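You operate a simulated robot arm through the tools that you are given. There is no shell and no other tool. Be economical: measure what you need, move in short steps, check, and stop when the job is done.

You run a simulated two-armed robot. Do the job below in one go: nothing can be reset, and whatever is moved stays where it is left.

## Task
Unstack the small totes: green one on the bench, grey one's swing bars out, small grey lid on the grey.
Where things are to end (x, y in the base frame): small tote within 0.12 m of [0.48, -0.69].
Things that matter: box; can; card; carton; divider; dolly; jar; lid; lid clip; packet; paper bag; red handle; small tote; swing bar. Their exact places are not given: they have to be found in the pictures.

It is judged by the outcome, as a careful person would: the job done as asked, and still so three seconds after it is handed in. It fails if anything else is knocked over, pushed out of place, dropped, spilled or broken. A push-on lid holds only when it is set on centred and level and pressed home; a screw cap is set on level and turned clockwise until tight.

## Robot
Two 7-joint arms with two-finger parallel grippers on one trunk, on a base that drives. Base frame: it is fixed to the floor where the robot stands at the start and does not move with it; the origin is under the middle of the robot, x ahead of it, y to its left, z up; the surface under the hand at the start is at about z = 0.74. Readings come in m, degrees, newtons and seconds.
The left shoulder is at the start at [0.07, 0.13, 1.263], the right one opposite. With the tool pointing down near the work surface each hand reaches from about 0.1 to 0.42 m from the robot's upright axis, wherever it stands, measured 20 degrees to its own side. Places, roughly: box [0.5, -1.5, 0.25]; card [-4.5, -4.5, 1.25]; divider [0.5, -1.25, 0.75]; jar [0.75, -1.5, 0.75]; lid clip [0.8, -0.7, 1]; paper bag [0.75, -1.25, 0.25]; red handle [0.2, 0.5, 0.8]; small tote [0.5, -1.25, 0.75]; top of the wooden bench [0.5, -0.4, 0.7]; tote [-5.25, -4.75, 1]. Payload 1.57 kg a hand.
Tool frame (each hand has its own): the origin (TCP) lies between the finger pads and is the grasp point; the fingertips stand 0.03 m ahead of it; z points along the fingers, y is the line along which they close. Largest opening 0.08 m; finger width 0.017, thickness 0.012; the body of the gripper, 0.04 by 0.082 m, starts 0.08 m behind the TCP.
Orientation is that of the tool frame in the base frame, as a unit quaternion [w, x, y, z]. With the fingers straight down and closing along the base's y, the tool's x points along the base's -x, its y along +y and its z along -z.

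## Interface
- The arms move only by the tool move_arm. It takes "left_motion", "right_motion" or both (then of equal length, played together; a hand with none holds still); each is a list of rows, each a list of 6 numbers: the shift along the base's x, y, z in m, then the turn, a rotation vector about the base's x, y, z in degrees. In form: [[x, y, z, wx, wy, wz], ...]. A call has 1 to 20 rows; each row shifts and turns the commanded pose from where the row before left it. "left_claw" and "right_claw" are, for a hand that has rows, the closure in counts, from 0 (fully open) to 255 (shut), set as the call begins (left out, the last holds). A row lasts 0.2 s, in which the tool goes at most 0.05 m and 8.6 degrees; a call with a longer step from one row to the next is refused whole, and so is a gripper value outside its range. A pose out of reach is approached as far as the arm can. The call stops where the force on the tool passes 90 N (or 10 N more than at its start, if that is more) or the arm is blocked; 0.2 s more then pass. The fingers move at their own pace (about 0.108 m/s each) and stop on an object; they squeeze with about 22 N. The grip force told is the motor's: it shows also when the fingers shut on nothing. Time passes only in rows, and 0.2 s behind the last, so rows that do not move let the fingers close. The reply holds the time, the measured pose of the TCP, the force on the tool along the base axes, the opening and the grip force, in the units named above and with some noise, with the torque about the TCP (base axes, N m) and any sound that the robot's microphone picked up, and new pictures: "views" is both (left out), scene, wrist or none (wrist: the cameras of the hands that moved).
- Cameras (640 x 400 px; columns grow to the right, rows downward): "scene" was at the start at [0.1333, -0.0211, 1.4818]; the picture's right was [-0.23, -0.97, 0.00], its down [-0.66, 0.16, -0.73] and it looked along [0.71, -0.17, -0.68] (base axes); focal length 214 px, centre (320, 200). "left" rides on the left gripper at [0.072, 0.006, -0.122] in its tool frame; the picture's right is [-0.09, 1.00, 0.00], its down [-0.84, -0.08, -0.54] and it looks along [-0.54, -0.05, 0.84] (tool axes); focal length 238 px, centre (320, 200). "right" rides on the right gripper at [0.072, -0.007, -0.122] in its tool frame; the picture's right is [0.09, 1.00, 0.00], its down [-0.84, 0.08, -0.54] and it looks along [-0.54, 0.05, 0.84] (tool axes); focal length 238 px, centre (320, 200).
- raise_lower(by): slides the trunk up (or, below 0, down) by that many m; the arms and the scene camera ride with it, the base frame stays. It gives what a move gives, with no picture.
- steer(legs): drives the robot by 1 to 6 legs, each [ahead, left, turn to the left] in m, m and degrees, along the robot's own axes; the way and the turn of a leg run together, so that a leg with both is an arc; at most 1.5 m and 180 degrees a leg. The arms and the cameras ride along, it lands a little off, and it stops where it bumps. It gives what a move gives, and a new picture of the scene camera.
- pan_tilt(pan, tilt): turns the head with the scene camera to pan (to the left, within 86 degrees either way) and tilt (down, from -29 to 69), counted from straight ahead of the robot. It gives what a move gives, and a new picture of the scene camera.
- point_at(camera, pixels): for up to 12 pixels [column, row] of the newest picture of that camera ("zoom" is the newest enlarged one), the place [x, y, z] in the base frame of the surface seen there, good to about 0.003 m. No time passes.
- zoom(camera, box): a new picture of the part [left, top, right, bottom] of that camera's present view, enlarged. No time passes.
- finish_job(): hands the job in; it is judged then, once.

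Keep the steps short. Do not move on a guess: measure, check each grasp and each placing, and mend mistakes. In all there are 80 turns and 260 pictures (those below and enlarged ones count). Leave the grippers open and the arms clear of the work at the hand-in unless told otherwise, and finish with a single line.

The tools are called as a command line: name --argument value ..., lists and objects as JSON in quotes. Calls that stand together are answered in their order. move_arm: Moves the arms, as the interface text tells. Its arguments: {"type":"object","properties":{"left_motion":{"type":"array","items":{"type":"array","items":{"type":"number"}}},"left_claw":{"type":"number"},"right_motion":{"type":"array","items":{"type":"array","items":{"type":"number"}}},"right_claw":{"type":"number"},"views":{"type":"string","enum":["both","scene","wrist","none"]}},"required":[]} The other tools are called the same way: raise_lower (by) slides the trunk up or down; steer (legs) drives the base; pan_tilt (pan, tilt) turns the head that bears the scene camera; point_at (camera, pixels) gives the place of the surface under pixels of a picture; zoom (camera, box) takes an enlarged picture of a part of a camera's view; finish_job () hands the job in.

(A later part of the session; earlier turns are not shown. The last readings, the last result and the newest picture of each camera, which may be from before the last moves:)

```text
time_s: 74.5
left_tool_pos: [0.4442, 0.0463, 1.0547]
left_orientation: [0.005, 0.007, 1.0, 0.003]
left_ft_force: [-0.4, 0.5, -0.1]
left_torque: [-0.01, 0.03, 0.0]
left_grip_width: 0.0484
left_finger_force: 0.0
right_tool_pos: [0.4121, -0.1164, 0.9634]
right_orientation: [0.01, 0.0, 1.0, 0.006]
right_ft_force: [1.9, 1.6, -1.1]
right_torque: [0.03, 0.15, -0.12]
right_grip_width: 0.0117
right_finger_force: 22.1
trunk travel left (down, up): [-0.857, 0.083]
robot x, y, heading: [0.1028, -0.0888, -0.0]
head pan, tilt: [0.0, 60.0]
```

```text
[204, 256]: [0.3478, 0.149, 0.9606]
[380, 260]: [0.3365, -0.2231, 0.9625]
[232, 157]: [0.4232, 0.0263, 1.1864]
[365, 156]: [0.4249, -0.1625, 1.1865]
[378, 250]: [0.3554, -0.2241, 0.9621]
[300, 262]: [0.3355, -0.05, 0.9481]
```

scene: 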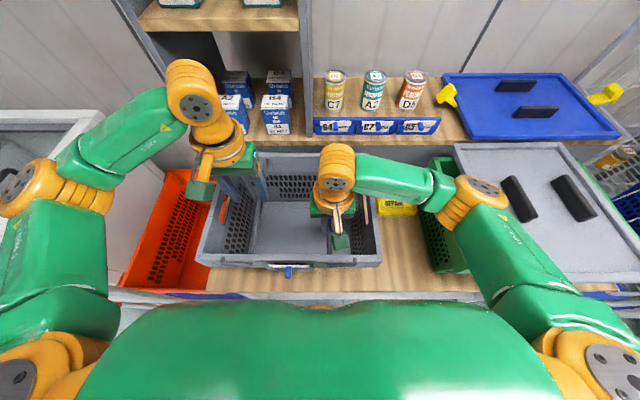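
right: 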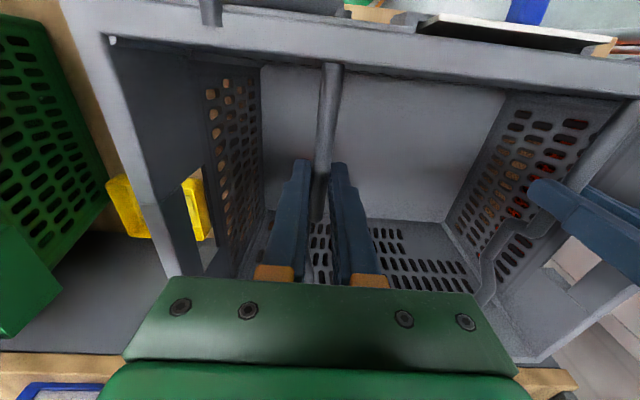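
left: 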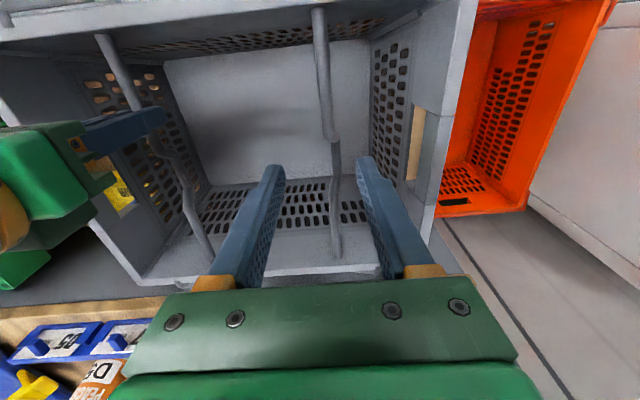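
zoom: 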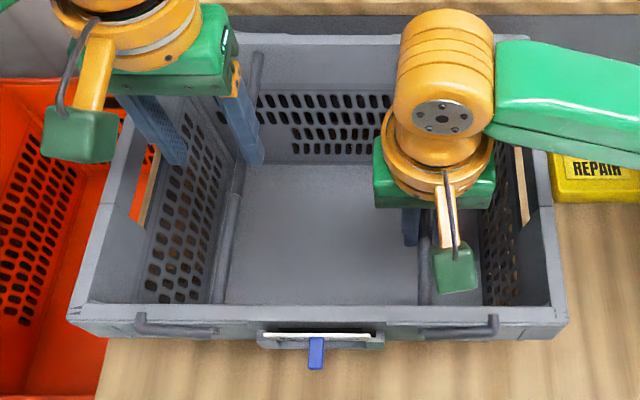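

Tote and bars unharmed. Now left hand to (0.555, −0.035), fingers shut, down toward the tote floor.

move_arm --left_motion '[[0.037, -0.027, 0, 0, 0, 0], [0.037, -0.027, 0, 0, 0, 0], [0.036, -0.027, 0, 0, 0, 0], [0, 0, -0.044, 0, 0, 0], [0, 0, -0.044, 0, 0, 0], [0, 0, -0.044, 0, 0, 0], [0, 0, -0.044, 0, 0, 0], [0, 0, -0.044, 0, 0, 0], [0, 0, -0.04, 0, 0, 0], [0, 0, -0.008, 0, 0, 0], [0, 0, -0.006, 0, 0, 0]]' --left_claw 255 --views "scene"

```text
time_s: 76.9
left_tool_pos: [0.5285, -0.022, 0.8068]
left_orientation: [0.007, 0.008, 1.0, 0.003]
left_ft_force: [-0.6, 0.4, 0.1]
left_torque: [0.02, 0.02, 0.0]
left_grip_width: 0.0
left_finger_force: 21.0
left hand out of reach, approached as far as the arm can: row 8, 9, 10
right_tool_pos: [0.4117, -0.1163, 0.9649]
right_orientation: [0.01, 0.0, 1.0, 0.005]
right_ft_force: [-0.8, -1.2, 0.1]
right_torque: [-0.01, 0.0, -0.06]
right_grip_width: 0.0114
right_finger_force: 22.1
trunk travel left (down, up): [-0.857, 0.083]
robot x, y, heading: [0.0998, -0.0964, -0.2]
head pan, tilt: [0.0, 60.0]
```

scene: 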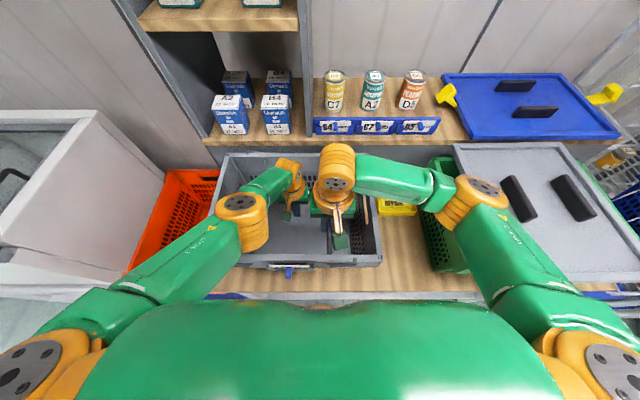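

At the reach limit; bring it back to x≈0.50 and go down to press.

move_arm --left_motion '[[-0.014, 0, 0, 0, 0, 0], [-0.014, 0, 0, 0, 0, 0], [0, 0, -0.015, 0, 0, 0], [0, 0, -0.009, 0, 0, 0], [0, 0, -0.005, 0, 0, 0], [0, 0, -0.004, 0, 0, 0]]' --views "none"

```text
time_s: 78.3
left_tool_pos: [0.5028, -0.0227, 0.7765]
left_orientation: [0.008, 0.007, 1.0, 0.003]
left_ft_force: [-3.1, -0.1, 22.4]
left_torque: [-0.02, 0.29, -0.07]
left_grip_width: 0.0001
left_finger_force: 21.5
left hand out of reach, approached as far as the arm can: row 1
right_tool_pos: [0.4113, -0.1153, 0.9665]
right_orientation: [0.012, 0.002, 1.0, 0.005]
right_ft_force: [7.6, 1.8, -1.7]
right_torque: [0.07, -0.18, -0.11]
right_grip_width: 0.0114
right_finger_force: 22.4
trunk travel left (down, up): [-0.857, 0.083]
robot x, y, heading: [0.0991, -0.0946, 0.1]
head pan, tilt: [0.0, 60.0]
```

Pressing 22 N; press 4 mm more while the right lifts its bar 0.02 m.

move_arm --left_motion '[[0, 0, -0.004, 0, 0, 0], [0, 0, 0, 0, 0, 0], [0, 0, 0, 0, 0, 0]]' --right_motion '[[0, 0, 0.0, 0, 0, 0], [0, 0, 0.01, 0, 0, 0], [0, -0.001, 0.01, 0, 0, 0]]'

```text
time_s: 79.1
left_tool_pos: [0.502, -0.0216, 0.776]
left_orientation: [0.013, 0.007, 1.0, 0.001]
left_ft_force: [9.4, -4.4, 80.8]
left_torque: [-0.16, 0.34, -0.06]
left_grip_width: 0.0001
left_finger_force: 20.8
right_tool_pos: [0.4051, -0.1145, 0.9874]
right_orientation: [0.015, 0.001, 1.0, 0.006]
right_ft_force: [13.7, 15.6, 1.4]
right_torque: [0.34, -0.18, -0.08]
right_grip_width: 0.0113
right_finger_force: 22.1
trunk travel left (down, up): [-0.857, 0.083]
robot x, y, heading: [0.1048, -0.0915, -0.1]
head pan, tilt: [0.0, 60.0]
```

scene: 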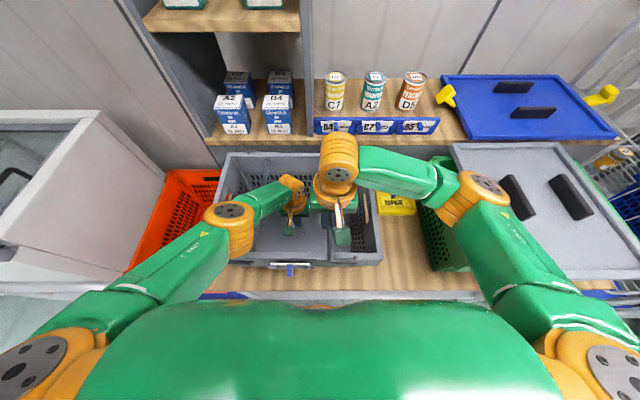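
right: 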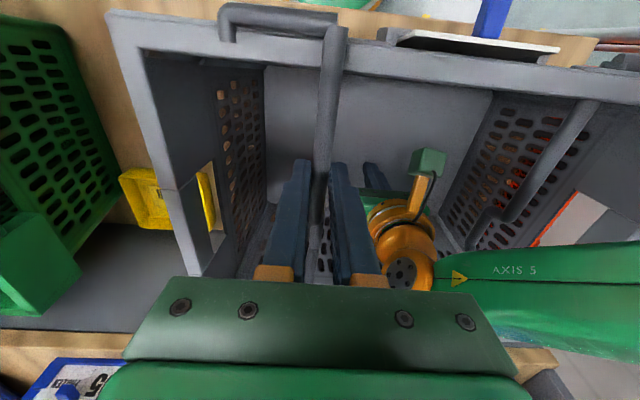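
left: 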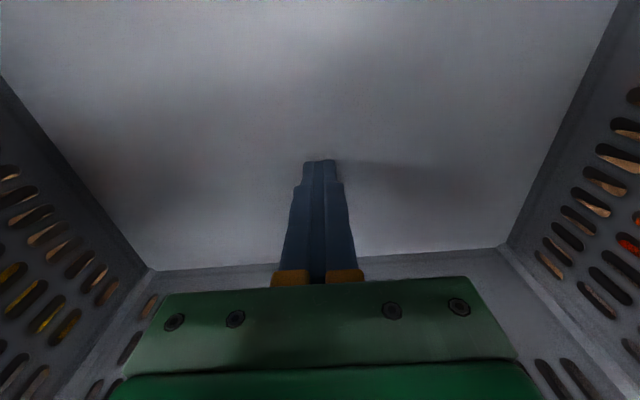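

The bar turned about the rim pivot (outer arm visible at (270,20)). Continue the arc with the right hand, over the top, easing the left press a little.

move_arm --left_motion '[[0, 0, 0.002, 0, 0, 0], [0, 0, 0, 0, 0, 0], [0, 0, 0, 0, 0, 0], [0, 0, 0, 0, 0, 0], [0, 0, 0, 0, 0, 0], [0, 0, 0, 0, 0, 0], [0, 0, 0, 0, 0, 0]]' --right_motion '[[0, -0.0049, 0.0133, 0, 0, 0], [0, -0.0082, 0.0114, 0, 0, 0], [0, -0.0109, 0.009, 0, 0, 0], [0, -0.0128, 0.0058, 0, 0, 0], [0, -0.0139, 0.0024, 0, 0, 0], [0, -0.014, -0.0014, 0, 0, 0], [0, -0.0133, -0.0049, 0, 0, 0]]'

```text
time_s: 80.7
left_tool_pos: [0.4967, -0.0228, 0.7763]
left_orientation: [0.011, 0.006, 1.0, 0.004]
left_ft_force: [-0.4, 2.1, 52.2]
left_torque: [0.04, 0.42, -0.49]
left_grip_width: 0.0
left_finger_force: 20.8
right_tool_pos: [0.4046, -0.1957, 1.0219]
right_orientation: [0.014, 0.001, 1.0, 0.006]
right_ft_force: [4.8, 0.9, -2.1]
right_torque: [0.02, -0.03, 0.22]
right_grip_width: 0.0115
right_finger_force: 21.8
trunk travel left (down, up): [-0.857, 0.083]
robot x, y, heading: [0.1033, -0.0939, -0.2]
head pan, tilt: [0.0, 60.0]
```

scene: 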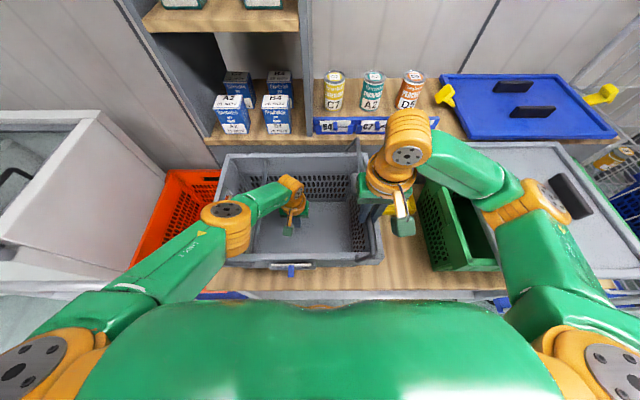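
right: 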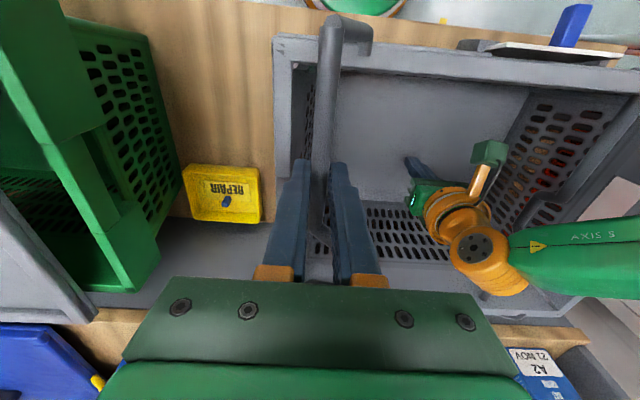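
left: 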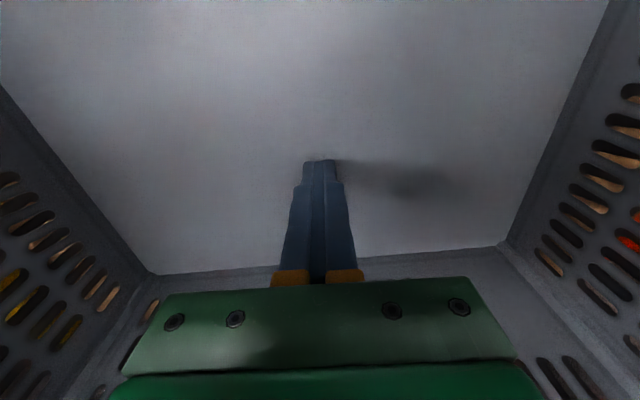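

Moves freely now. Continue down to near the end rim.

move_arm --right_motion '[[0, -0.0114, -0.0082, 0, 0, 0], [0, -0.009, -0.0109, 0, 0, 0], [0, -0.0028, -0.005, 0, 0, 0]]' --views "none"

move_arm --right_motion '[[0, 0, 0, 0, 0, 0], [0, 0, 0, 0, 0, 0], [0, 0, 0.03, 0, 0, 0], [0, 0, 0.03, 0, 0, 0]]' --right_claw 128

```text
time_s: 81.5
left_tool_pos: [0.4967, -0.0219, 0.7764]
left_orientation: [0.012, 0.007, 1.0, 0.004]
left_ft_force: [1.6, 9.6, 45.0]
left_torque: [0.25, 0.33, -0.09]
left_grip_width: 0.0
left_finger_force: 21.0
right_tool_pos: [0.4044, -0.2205, 0.9976]
right_orientation: [0.016, 0.0, 1.0, 0.005]
right_ft_force: [-0.1, -5.8, 3.8]
right_torque: [-0.05, -0.1, 0.22]
right_grip_width: 0.0114
right_finger_force: 22.0
trunk travel left (down, up): [-0.857, 0.083]
robot x, y, heading: [0.1017, -0.0924, 0.1]
head pan, tilt: [0.0, 60.0]
```

```text
time_s: 82.5
left_tool_pos: [0.4978, -0.0226, 0.7762]
left_orientation: [0.011, 0.007, 1.0, 0.002]
left_ft_force: [1.8, 6.2, 47.4]
left_torque: [0.16, 0.29, 0.4]
left_grip_width: 0.0001
left_finger_force: 21.1
right_tool_pos: [0.4044, -0.2187, 1.0586]
right_orientation: [0.015, 0.001, 1.0, 0.004]
right_ft_force: [0.0, -0.1, 0.0]
right_torque: [0.01, -0.01, 0.01]
right_grip_width: 0.0399
right_finger_force: 0.0
trunk travel left (down, up): [-0.857, 0.083]
robot x, y, heading: [0.103, -0.0946, -0.2]
head pan, tilt: [0.0, 60.0]
```

scene: 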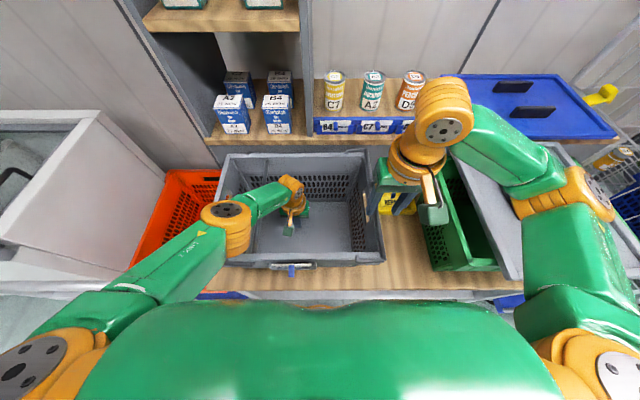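
right: 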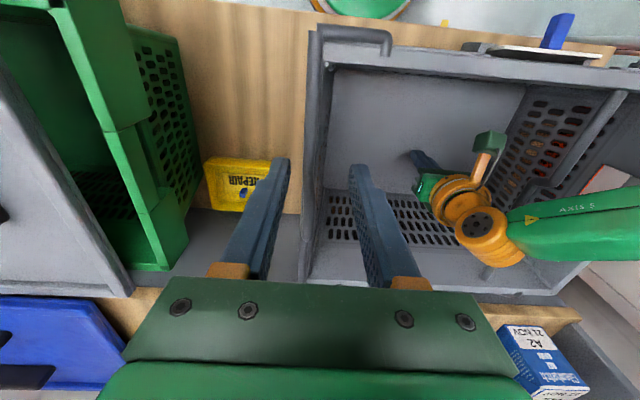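

zoom --camera "right" --box '[260, 10, 420, 150]'

point_at --camera "right" --pixels '[[313, 60], [312, 90], [310, 120], [308, 150], [306, 180], [302, 230], [318, 120], [350, 30], [385, 45]]'

```text
2.86 times, centred on (340, 80) of right
```

zoom: 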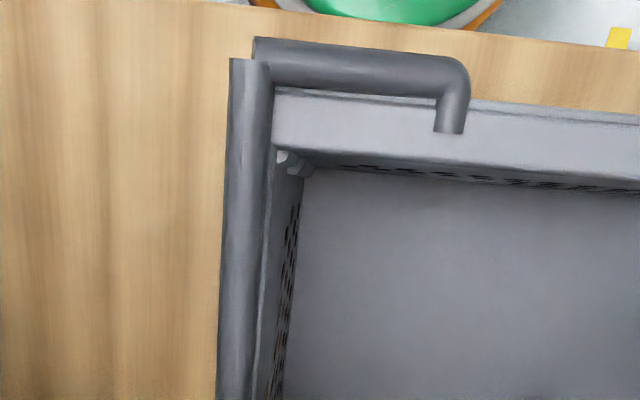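

```text
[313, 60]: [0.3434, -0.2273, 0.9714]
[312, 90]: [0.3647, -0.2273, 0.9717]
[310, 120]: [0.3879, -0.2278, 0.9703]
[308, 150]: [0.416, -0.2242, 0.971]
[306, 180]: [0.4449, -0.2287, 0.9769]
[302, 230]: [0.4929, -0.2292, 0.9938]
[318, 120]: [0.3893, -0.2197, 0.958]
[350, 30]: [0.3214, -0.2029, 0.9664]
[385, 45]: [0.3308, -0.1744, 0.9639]
```

The right bar is fully out, lying on the end rim (z≈0.971). Now swap: left hand to the left bar, right hand to the tote's middle.

move_arm --left_motion '[[0, 0, 0.04, 0, 0, 0], [0, 0, 0.04, 0, 0, 0], [0, 0, 0.04, 0, 0, 0], [0, 0, 0.04, 0, 0, 0], [0, 0, 0.04, 0, 0, 0], [0, 0, 0.04, 0, 0, 0], [0, 0, 0.043, 0, 0, 0], [-0.03, 0.027, 0, 0, 0, 0], [-0.03, 0.027, 0, 0, 0, 0], [-0.028, 0.027, 0, 0, 0, 0], [0, 0, -0.01, 0, 0, 0], [0, 0, -0.01, 0, 0, 0], [0, 0, -0.01, 0, 0, 0]]' --left_claw 128 --right_motion '[[0, 0, 0, 0, 0, 0], [0, 0, 0, 0, 0, 0], [0, 0, 0, 0, 0, 0], [0, 0, 0, 0, 0, 0], [0, 0, 0, 0, 0, 0], [0, 0, 0, 0, 0, 0], [0, 0, 0, 0, 0, 0], [0.018, 0.036, 0, 0, 0, 0], [0.018, 0.036, 0, 0, 0, 0], [0.018, 0.036, 0, 0, 0, 0], [0.018, 0.036, 0, 0, 0, 0], [0.018, 0.036, 0, 0, 0, 0], [0, 0, -0.02, 0, 0, 0]]' --right_claw 255

point_at --camera "left" --pixels '[[312, 60], [315, 90], [318, 120], [320, 140]]'

```text
time_s: 85.3
left_tool_pos: [0.4156, 0.0593, 1.0252]
left_orientation: [0.006, 0.007, 1.0, 0.003]
left_ft_force: [-0.4, -0.3, -0.1]
left_torque: [0.04, -0.03, 0.03]
left_grip_width: 0.0397
left_finger_force: 0.1
right_tool_pos: [0.5021, -0.0374, 1.0351]
right_orientation: [0.01, 0.001, 1.0, 0.005]
right_ft_force: [-0.5, -0.7, -0.5]
right_torque: [-0.02, -0.02, 0.03]
right_grip_width: 0.0
right_finger_force: 21.1
trunk travel left (down, up): [-0.857, 0.083]
robot x, y, heading: [0.099, -0.0948, -0.3]
head pan, tilt: [0.0, 60.0]
```

scene: 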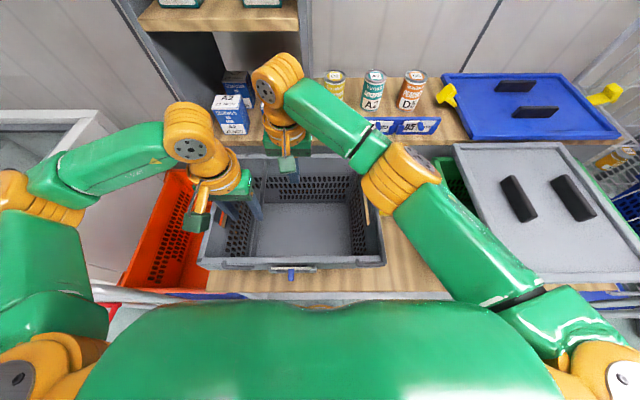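
right: 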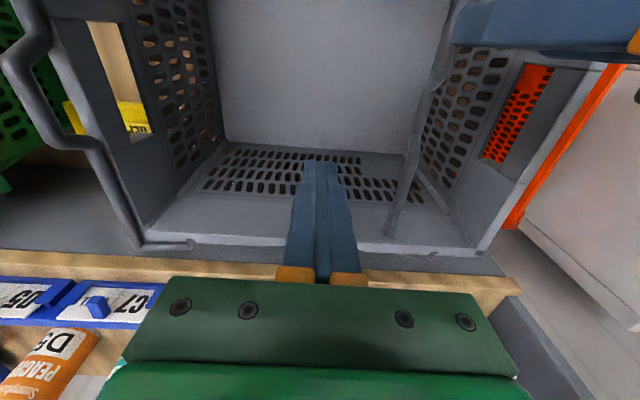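
left: 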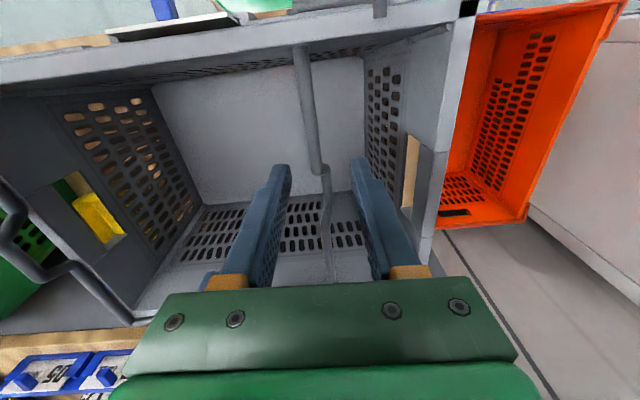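

```text
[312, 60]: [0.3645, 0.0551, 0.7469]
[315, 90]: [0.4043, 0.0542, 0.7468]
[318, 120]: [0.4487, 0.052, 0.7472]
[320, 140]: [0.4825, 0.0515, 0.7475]
```

point_at --camera "left" --pixels '[[302, 60], [306, 90], [310, 120], [313, 145]]'

move_arm --right_motion '[[0, 0, -0.042, 0, 0, 0], [0, 0, -0.042, 0, 0, 0], [0, 0, -0.042, 0, 0, 0], [0, 0, -0.042, 0, 0, 0], [0, 0, -0.042, 0, 0, 0], [0, 0, -0.04, 0, 0, 0], [0, 0, -0.005, 0, 0, 0], [0, 0, -0.004, 0, 0, 0], [0, 0, -0.003, 0, 0, 0]]' --views "none"

```text
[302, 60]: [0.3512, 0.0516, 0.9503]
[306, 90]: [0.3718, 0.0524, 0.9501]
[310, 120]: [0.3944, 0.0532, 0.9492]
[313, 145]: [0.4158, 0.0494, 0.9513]
```

```text
time_s: 87.3
left_tool_pos: [0.4161, 0.059, 1.0262]
left_orientation: [0.006, 0.007, 1.0, 0.003]
left_ft_force: [-0.1, 1.1, -0.2]
left_torque: [-0.03, -0.01, 0.01]
left_grip_width: 0.04
left_finger_force: 0.0
right_tool_pos: [0.4998, -0.0401, 0.8798]
right_orientation: [0.011, 0.002, 1.0, 0.006]
right_ft_force: [-0.2, 0.1, -0.8]
right_torque: [0.02, -0.02, -0.01]
right_grip_width: 0.0003
right_finger_force: 21.7
right hand out of reach, approached as far as the arm can: row 4, 5, 6
trunk travel left (down, up): [-0.857, 0.083]
robot x, y, heading: [0.1033, -0.0931, -0.3]
head pan, tilt: [0.0, 60.0]
```

Right hand is at its reach limit; shift left −0.006 in y (bar at y≈0.053), then lower the trunk 0.063 so the left straddles its bar and the right comes within reach.

move_arm --left_motion '[[0, -0.006, 0, 0, 0, 0]]' --views "none"

raise_lower --by -0.063

move_arm --left_motion '[[0, 0, 0, 0, 0, 0], [0, 0, 0, 0, 0, 0], [0, 0, 0, 0, 0, 0], [0, 0, 0, 0, 0, 0]]' --left_claw 255 --right_motion '[[0, 0, -0.01, 0, 0, 0], [0, 0, -0.01, 0, 0, 0], [0, 0, -0.01, 0, 0, 0], [0, 0, -0.005, 0, 0, 0]]'

```text
time_s: 87.7
left_tool_pos: [0.4141, 0.0521, 1.0247]
left_orientation: [0.006, 0.007, 1.0, 0.004]
left_ft_force: [0.1, 0.8, -0.6]
left_torque: [0.02, -0.02, 0.03]
left_grip_width: 0.0401
left_finger_force: 0.0
right_tool_pos: [0.5015, -0.0399, 0.8772]
right_orientation: [0.011, 0.0, 1.0, 0.005]
right_ft_force: [0.3, -0.4, 0.1]
right_torque: [-0.01, -0.04, -0.01]
right_grip_width: 0.0
right_finger_force: 21.3
trunk travel left (down, up): [-0.857, 0.083]
robot x, y, heading: [0.1012, -0.0947, -0.2]
head pan, tilt: [0.0, 60.0]
```

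```text
time_s: 88.7
left_tool_pos: [0.4153, 0.0522, 0.9632]
left_orientation: [0.007, 0.007, 1.0, 0.004]
left_ft_force: [-1.2, -0.2, 0.2]
left_torque: [0.04, 0.02, 0.01]
left_grip_width: 0.04
left_finger_force: 0.0
right_tool_pos: [0.5, -0.0402, 0.8154]
right_orientation: [0.012, 0.001, 1.0, 0.005]
right_ft_force: [-1.3, 0.4, -0.2]
right_torque: [-0.03, -0.02, 0.0]
right_grip_width: 0.0
right_finger_force: 20.9
trunk travel left (down, up): [-0.794, 0.146]
robot x, y, heading: [0.0988, -0.0893, -0.4]
head pan, tilt: [0.0, 60.0]
```

```text
time_s: 89.7
left_tool_pos: [0.4135, 0.0528, 0.9626]
left_orientation: [0.007, 0.007, 1.0, 0.003]
left_ft_force: [-0.5, 0.4, 2.0]
left_torque: [0.04, 0.06, 0.39]
left_grip_width: 0.0115
left_finger_force: 22.1
right_tool_pos: [0.4909, -0.0449, 0.7846]
right_orientation: [0.012, 0.0, 1.0, 0.006]
right_ft_force: [0.1, -0.2, 0.4]
right_torque: [0.02, -0.01, -0.02]
right_grip_width: 0.0
right_finger_force: 22.1
right hand out of reach, approached as far as the arm can: row 2, 3
trunk travel left (down, up): [-0.794, 0.146]
robot x, y, heading: [0.101, -0.0948, -0.3]
head pan, tilt: [0.0, 60.0]
```

scene: 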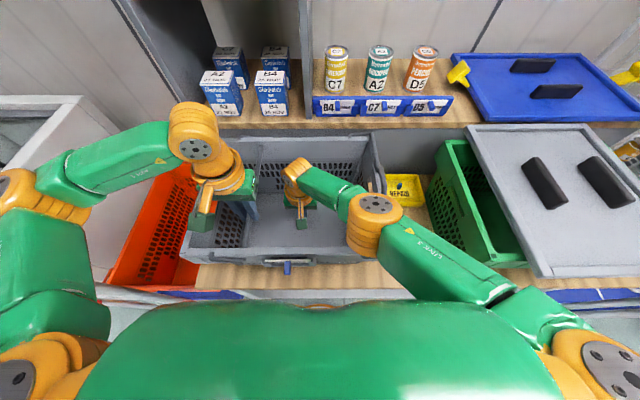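
right: 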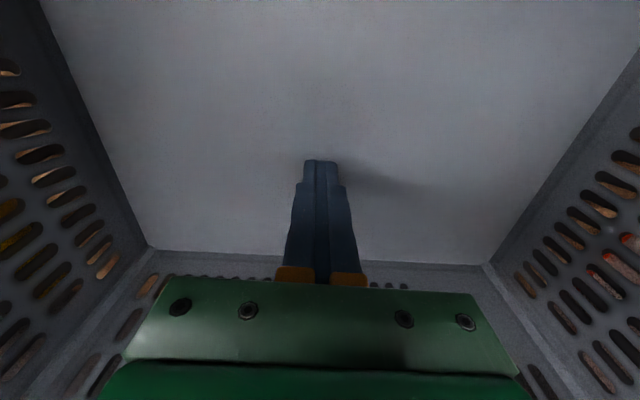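
left: 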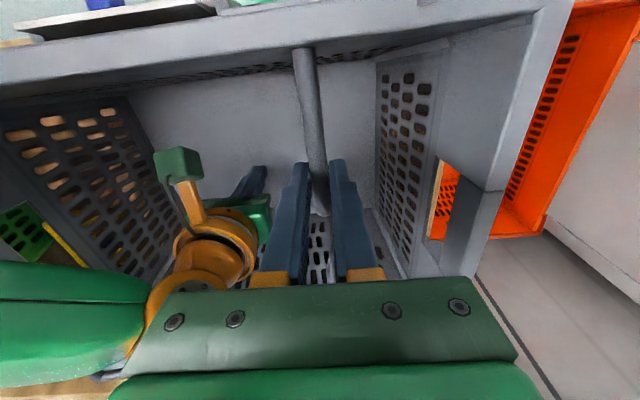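

Left holds its bar. Press right down (pulling back 1 cm), then lift the left bar 0.02 m.

move_arm --right_motion '[[-0.01, 0, -0.004, 0, 0, 0], [0, 0, -0.005, 0, 0, 0], [0, 0, -0.004, 0, 0, 0], [0, 0, 0, 0, 0, 0], [0, 0, 0, 0, 0, 0], [0, 0, 0, 0, 0, 0]]' --left_motion '[[0, 0, 0, 0, 0, 0], [0, 0, 0, 0, 0, 0], [0, 0, 0, 0, 0, 0], [0, 0, 0, 0, 0, 0], [0, 0, 0.01, 0, 0, 0], [0, 0.001, 0.012, 0, 0, 0]]' --views "wrist"

```text
time_s: 91.1
left_tool_pos: [0.4112, 0.0513, 0.9858]
left_orientation: [0.009, 0.008, 1.0, 0.003]
left_ft_force: [8.5, -8.4, 0.6]
left_torque: [-0.25, 0.0, 0.31]
left_grip_width: 0.0115
left_finger_force: 21.8
right_tool_pos: [0.4817, -0.0453, 0.7767]
right_orientation: [0.018, 0.001, 1.0, 0.009]
right_ft_force: [15.9, 10.5, 76.6]
right_torque: [0.21, 0.07, -0.61]
right_grip_width: 0.0
right_finger_force: 21.4
trunk travel left (down, up): [-0.794, 0.146]
robot x, y, heading: [0.1031, -0.0966, -0.2]
head pan, tilt: [0.0, 60.0]
```

right: 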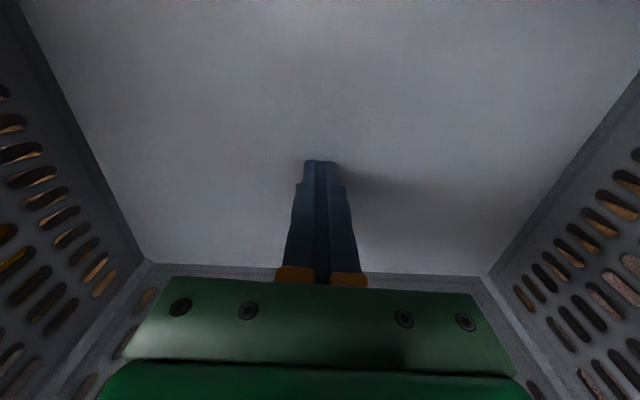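
left: 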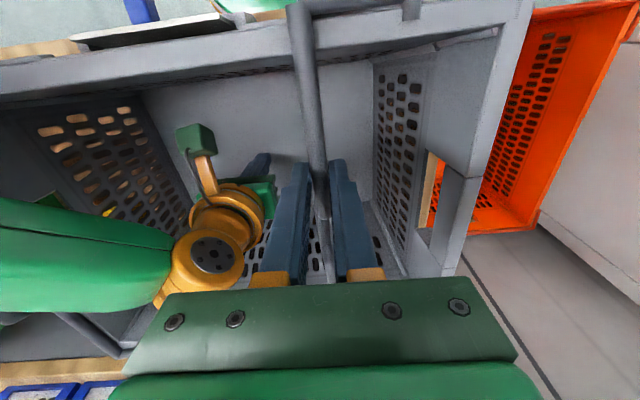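

The left bar turns too. Carry it over along the mirrored arc.

move_arm --left_motion '[[0, 0.0049, 0.0133, 0, 0, 0], [0, 0.0082, 0.0114, 0, 0, 0], [0, 0.0109, 0.009, 0, 0, 0], [0, 0.0128, 0.0058, 0, 0, 0], [0, 0.0139, 0.0024, 0, 0, 0], [0, 0.014, -0.0014, 0, 0, 0], [0, 0.0133, -0.0049, 0, 0, 0], [0, 0.0114, -0.0082, 0, 0, 0], [0, 0.009, -0.0109, 0, 0, 0], [0, 0.0028, -0.005, 0, 0, 0]]' --right_motion '[[0, 0, 0.002, 0, 0, 0], [0, 0, 0, 0, 0, 0], [0, 0, 0, 0, 0, 0], [0, 0, 0, 0, 0, 0], [0, 0, 0, 0, 0, 0], [0, 0, 0, 0, 0, 0], [0, 0, 0, 0, 0, 0], [0, 0, 0, 0, 0, 0], [0, 0, 0, 0, 0, 0], [0, 0, 0, 0, 0, 0]]' --views "none"

```text
time_s: 93.3
left_tool_pos: [0.4089, 0.1538, 0.9979]
left_orientation: [0.01, 0.006, 1.0, 0.005]
left_ft_force: [-3.6, 2.8, 2.6]
left_torque: [-0.05, 0.04, 0.08]
left_grip_width: 0.0116
left_finger_force: 22.3
right_tool_pos: [0.4769, -0.0466, 0.7755]
right_orientation: [0.014, 0.002, 1.0, 0.006]
right_ft_force: [-8.0, -9.4, 20.7]
right_torque: [-0.34, 0.39, 0.0]
right_grip_width: 0.0002
right_finger_force: 20.9
trunk travel left (down, up): [-0.794, 0.146]
robot x, y, heading: [0.096, -0.0955, -0.4]
head pan, tilt: [0.0, 60.0]
```

Open the left and raise both hands clear.

move_arm --left_motion '[[0, 0, 0, 0, 0, 0], [0, 0, 0, 0, 0, 0], [0, 0, 0.04, 0, 0, 0], [0, 0, 0.04, 0, 0, 0], [0, 0, 0.03, 0, 0, 0], [0, 0, 0.03, 0, 0, 0], [0, 0, 0.01, 0, 0, 0], [0, 0, 0.01, 0, 0, 0]]' --left_claw 0 --right_motion '[[0, 0, 0.03, 0, 0, 0], [0, 0, 0.05, 0, 0, 0], [0, 0, 0.05, 0, 0, 0], [0, 0, 0.05, 0, 0, 0], [0, 0, 0.05, 0, 0, 0], [0, 0, 0.05, 0, 0, 0], [0, 0, 0.05, 0, 0, 0], [0, -0.02, 0.04, 0, 0, 0]]' --views "both"

zoom --camera "scene" --box '[160, 110, 420, 290]'

```text
time_s: 95.1
left_tool_pos: [0.4133, 0.1542, 1.1553]
left_orientation: [0.007, 0.008, 1.0, 0.003]
left_ft_force: [-0.7, -0.6, -0.2]
left_torque: [0.01, -0.01, 0.0]
left_grip_width: 0.0802
left_finger_force: 0.0
right_tool_pos: [0.4805, -0.0632, 1.1445]
right_orientation: [0.011, 0.001, 1.0, 0.006]
right_ft_force: [-0.7, -0.3, -0.1]
right_torque: [0.0, -0.01, -0.01]
right_grip_width: 0.0001
right_finger_force: 21.0
trunk travel left (down, up): [-0.794, 0.146]
robot x, y, heading: [0.0991, -0.0951, -0.4]
head pan, tilt: [0.0, 60.0]
```

scene: 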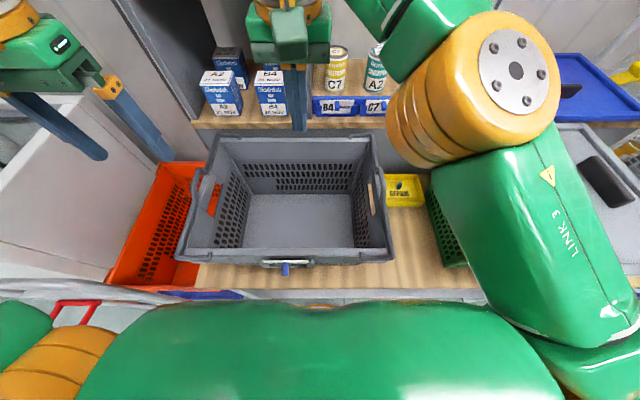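
right: 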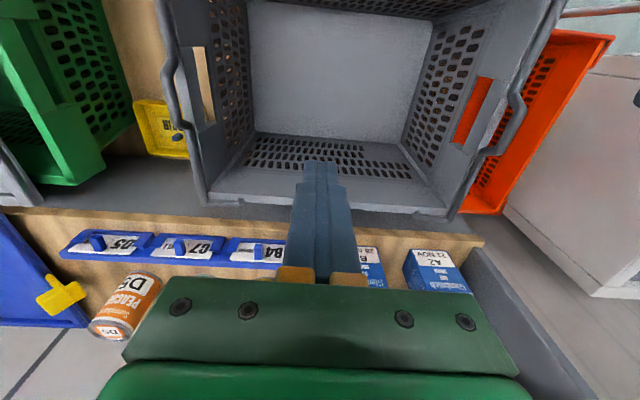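
left: 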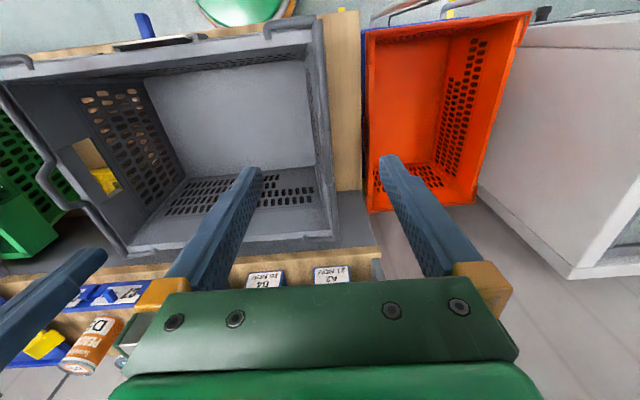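

```text
2.22 times, centred on (290, 200) of scene
```

zoom: 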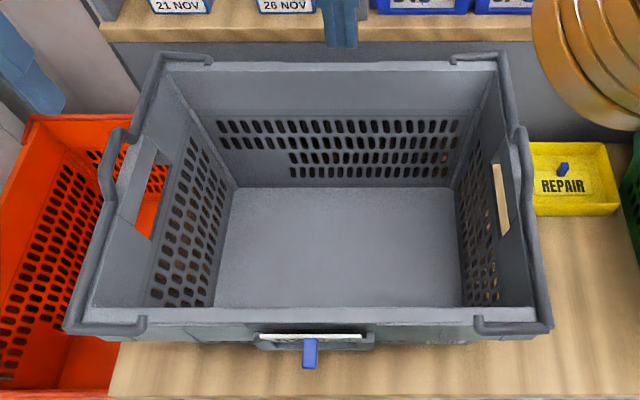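

Both bars are out. Now fetch the lid. I measure the grey tote's rim, set both hands open at the right spacing for the lid grips, drive right to the green tote, lower the trunk a little and look.

point_at --camera "zoom" --pixels '[[300, 322], [330, 66], [72, 325], [545, 325], [160, 62], [497, 60], [118, 190], [520, 190], [100, 320], [520, 318], [180, 66], [480, 66]]'

move_arm --left_motion '[[0.02, -0.0315, 0, 0, 0, 0], [0.02, -0.0315, 0, 0, 0, 0], [0.02, -0.0315, -0.005, 0, 0, 0], [0.02, -0.0315, -0.005, 0, 0, 0]]' --left_claw 0 --right_motion '[[-0.028, -0.015, 0, 0, 0, 0], [-0.028, -0.015, 0, 0, 0, 0], [0, 0, 0, 0, 0, 0], [0, 0, 0, 0, 0, 0]]' --right_claw 0 --views "none"

steer --legs '[[0, -0.3, 0], [0, -0.275, 0.4]]'

raise_lower --by -0.08

move_arm --left_motion '[[0, 0, 0, 0, 0, 0]]' --right_motion '[[0, 0, 0, 0, 0, 0]]' --views "both"

```text
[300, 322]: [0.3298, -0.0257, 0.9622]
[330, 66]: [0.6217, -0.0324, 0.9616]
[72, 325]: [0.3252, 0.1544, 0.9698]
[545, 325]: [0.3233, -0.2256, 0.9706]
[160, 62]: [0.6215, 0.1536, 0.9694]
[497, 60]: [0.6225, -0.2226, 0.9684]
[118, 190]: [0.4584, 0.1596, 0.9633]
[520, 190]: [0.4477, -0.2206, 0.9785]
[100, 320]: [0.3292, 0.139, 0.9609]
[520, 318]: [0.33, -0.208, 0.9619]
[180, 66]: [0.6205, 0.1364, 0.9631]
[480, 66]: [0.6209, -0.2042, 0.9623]
```

```text
time_s: 96.1
left_tool_pos: [0.4968, 0.0263, 1.1454]
left_orientation: [0.005, 0.007, 1.0, 0.004]
left_ft_force: [0.8, -0.1, 0.8]
left_torque: [-0.01, 0.01, -0.01]
left_grip_width: 0.0801
left_finger_force: 0.0
right_tool_pos: [0.4278, -0.0945, 1.1416]
right_orientation: [0.01, 0.002, 1.0, 0.006]
right_ft_force: [0.2, -0.4, 0.1]
right_torque: [0.01, 0.02, -0.04]
right_grip_width: 0.08
right_finger_force: 0.1
trunk travel left (down, up): [-0.794, 0.146]
robot x, y, heading: [0.0991, -0.0956, -0.3]
head pan, tilt: [0.0, 60.0]
```

```text
time_s: 99.7
left_tool_pos: [0.4936, -0.5404, 1.1449]
left_orientation: [0.006, 0.005, 1.0, 0.003]
left_ft_force: [-0.4, -0.5, 0.2]
left_torque: [-0.02, -0.04, -0.03]
left_grip_width: 0.0798
left_finger_force: 0.0
right_tool_pos: [0.4244, -0.6645, 1.1427]
right_orientation: [0.01, -0.002, 1.0, 0.005]
right_ft_force: [0.0, 0.2, -0.4]
right_torque: [-0.03, 0.02, -0.02]
right_grip_width: 0.0801
right_finger_force: 0.1
trunk travel left (down, up): [-0.794, 0.146]
robot x, y, heading: [0.1015, -0.6683, 0.0]
head pan, tilt: [0.0, 60.0]
```

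scene: 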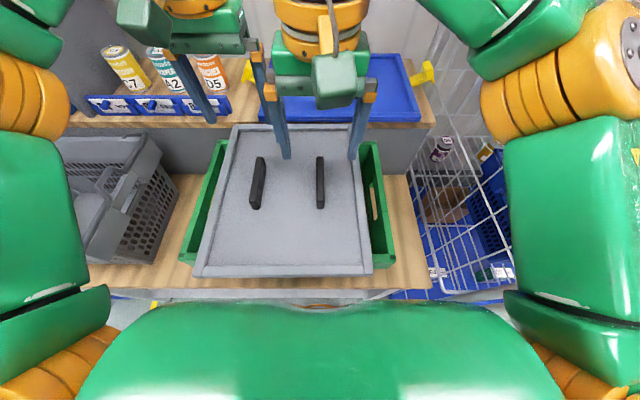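

```text
time_s: 100.8
left_tool_pos: [0.4933, -0.5427, 1.0661]
left_orientation: [0.006, 0.004, 1.0, 0.003]
left_ft_force: [-0.3, -0.1, 0.7]
left_torque: [0.02, -0.02, 0.0]
left_grip_width: 0.0798
left_finger_force: 0.2
right_tool_pos: [0.4234, -0.6649, 1.063]
right_orientation: [0.011, -0.002, 1.0, 0.006]
right_ft_force: [-0.4, 0.2, 0.1]
right_torque: [-0.03, 0.0, -0.01]
right_grip_width: 0.08
right_finger_force: 0.1
trunk travel left (down, up): [-0.714, 0.226]
robot x, y, heading: [0.0993, -0.6696, -0.2]
head pan, tilt: [0.0, 60.0]
```

```text
time_s: 101.2
left_tool_pos: [0.493, -0.5429, 1.0678]
left_orientation: [0.006, 0.004, 1.0, 0.004]
left_ft_force: [0.4, 0.5, 0.0]
left_torque: [-0.04, 0.0, 0.01]
left_grip_width: 0.08
left_finger_force: 0.1
right_tool_pos: [0.4239, -0.6653, 1.0633]
right_orientation: [0.01, -0.002, 1.0, 0.005]
right_ft_force: [0.5, 0.5, 0.4]
right_torque: [0.0, -0.01, 0.04]
right_grip_width: 0.0803
right_finger_force: 0.0
trunk travel left (down, up): [-0.714, 0.226]
robot x, y, heading: [0.099, -0.6684, 0.2]
head pan, tilt: [0.0, 60.0]
```

scene: 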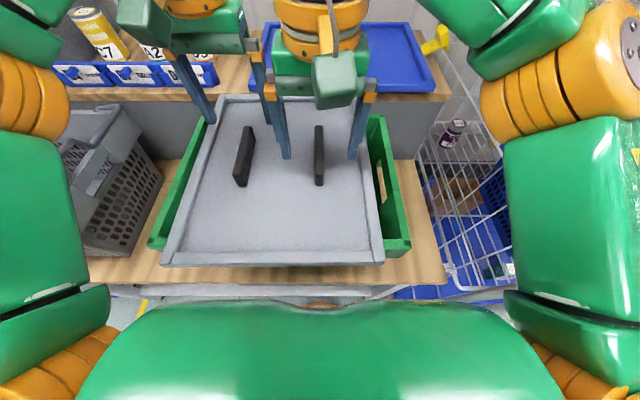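
right: 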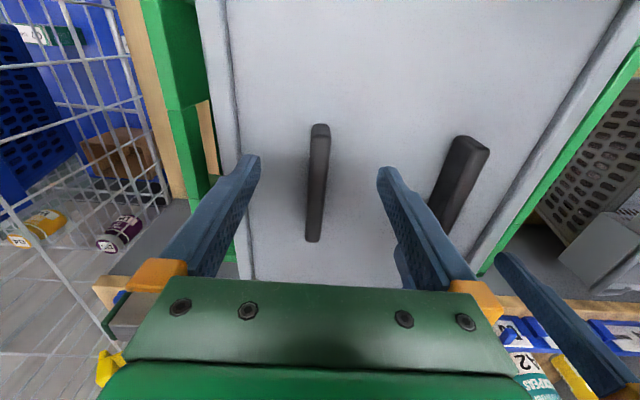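
left: 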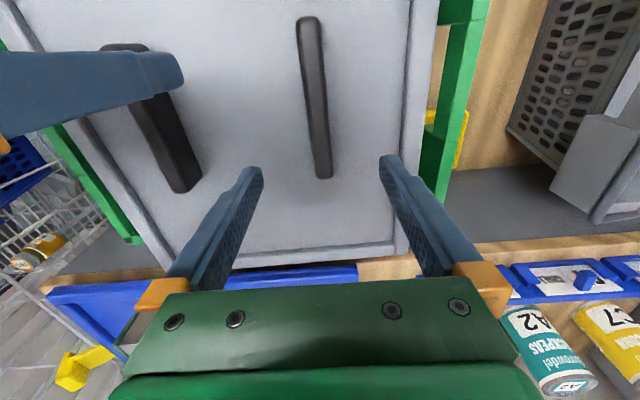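

Handles lie between the open fingers. Shift the left −0.01 m in x, lower both, close, and lift the lid 0.06 m.

move_arm --left_motion '[[-0.01, 0, -0.01, 0, 0, 0], [0, 0, -0.015, 0, 0, 0], [0, 0, -0.015, 0, 0, 0], [0, 0, -0.01, 0, 0, 0]]' --right_motion '[[0, 0, -0.01, 0, 0, 0], [0, 0, -0.015, 0, 0, 0], [0, 0, -0.015, 0, 0, 0], [0, 0, -0.005, 0, 0, 0]]' --views "none"

move_arm --left_motion '[[0, 0, 0, 0, 0, 0], [0, 0, 0, 0, 0, 0], [0, 0, 0, 0, 0, 0], [0, 0, 0, 0, 0, 0]]' --left_claw 255 --right_motion '[[0, 0, 0, 0, 0, 0], [0, 0, 0, 0, 0, 0], [0, 0, 0, 0, 0, 0], [0, 0, 0, 0, 0, 0]]' --right_claw 255 --views "none"

move_arm --left_motion '[[0, 0, 0.015, 0, 0, 0], [0, 0, 0.015, 0, 0, 0], [0, 0, 0.015, 0, 0, 0], [0, 0, 0.015, 0, 0, 0]]' --right_motion '[[0, 0, 0.015, 0, 0, 0], [0, 0, 0.015, 0, 0, 0], [0, 0, 0.015, 0, 0, 0], [0, 0, 0.015, 0, 0, 0]]' --views "both"

```text
time_s: 102.2
left_tool_pos: [0.4843, -0.5433, 1.0162]
left_orientation: [0.007, 0.005, 1.0, 0.003]
left_ft_force: [0.2, -0.3, -0.6]
left_torque: [-0.03, 0.02, 0.01]
left_grip_width: 0.0799
left_finger_force: 0.0
right_tool_pos: [0.4239, -0.665, 1.0192]
right_orientation: [0.012, -0.002, 1.0, 0.005]
right_ft_force: [0.2, -0.4, 0.2]
right_torque: [0.05, 0.0, -0.02]
right_grip_width: 0.0799
right_finger_force: 0.1
trunk travel left (down, up): [-0.714, 0.226]
robot x, y, heading: [0.0993, -0.6667, -0.2]
head pan, tilt: [0.0, 60.0]
```

```text
time_s: 103.2
left_tool_pos: [0.4841, -0.5431, 1.0166]
left_orientation: [0.007, 0.003, 1.0, 0.003]
left_ft_force: [8.2, 17.2, 1.8]
left_torque: [-0.12, -0.05, 0.25]
left_grip_width: 0.0158
left_finger_force: 22.1
right_tool_pos: [0.4241, -0.6666, 1.0177]
right_orientation: [0.01, -0.002, 1.0, 0.005]
right_ft_force: [-7.0, -17.7, 0.9]
right_torque: [-0.67, 0.02, 0.09]
right_grip_width: 0.0156
right_finger_force: 22.4
trunk travel left (down, up): [-0.714, 0.226]
robot x, y, heading: [0.0982, -0.6637, 0.0]
head pan, tilt: [0.0, 60.0]
```

```text
time_s: 104.2
left_tool_pos: [0.4822, -0.5428, 1.077]
left_orientation: [0.007, 0.004, 1.0, 0.004]
left_ft_force: [9.5, 19.6, 2.6]
left_torque: [0.16, 0.2, 0.18]
left_grip_width: 0.016
left_finger_force: 21.7
right_tool_pos: [0.4236, -0.666, 1.0771]
right_orientation: [0.011, -0.001, 1.0, 0.004]
right_ft_force: [-9.9, -18.9, -3.8]
right_torque: [-0.59, 0.0, -0.15]
right_grip_width: 0.0158
right_finger_force: 21.9
trunk travel left (down, up): [-0.714, 0.226]
robot x, y, heading: [0.105, -0.6646, 0.1]
head pan, tilt: [0.0, 60.0]
5 turns are left
```

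scene: 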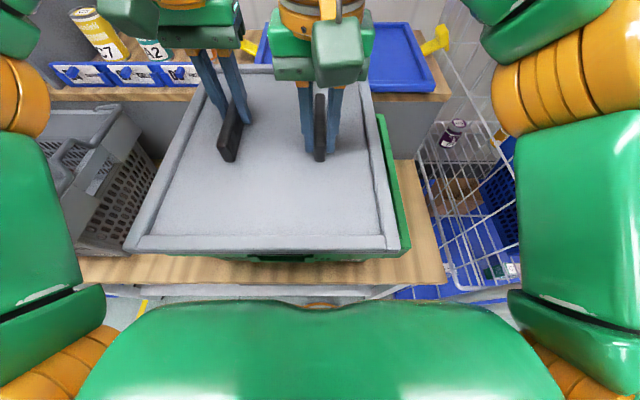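
right: 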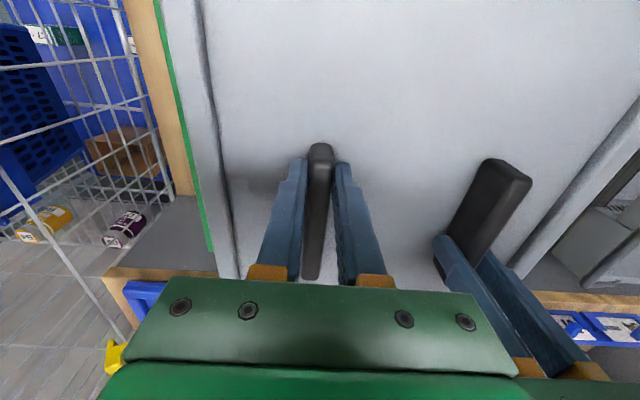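
left: 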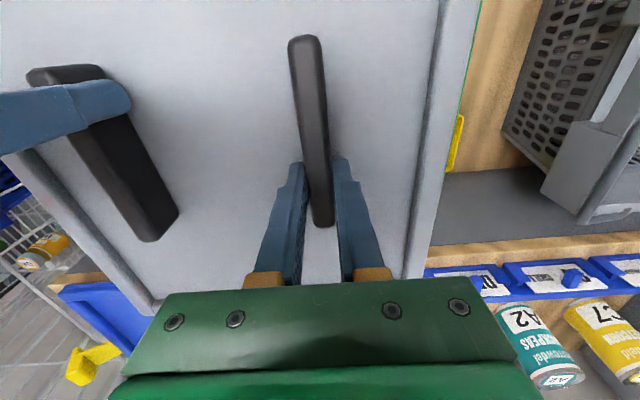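

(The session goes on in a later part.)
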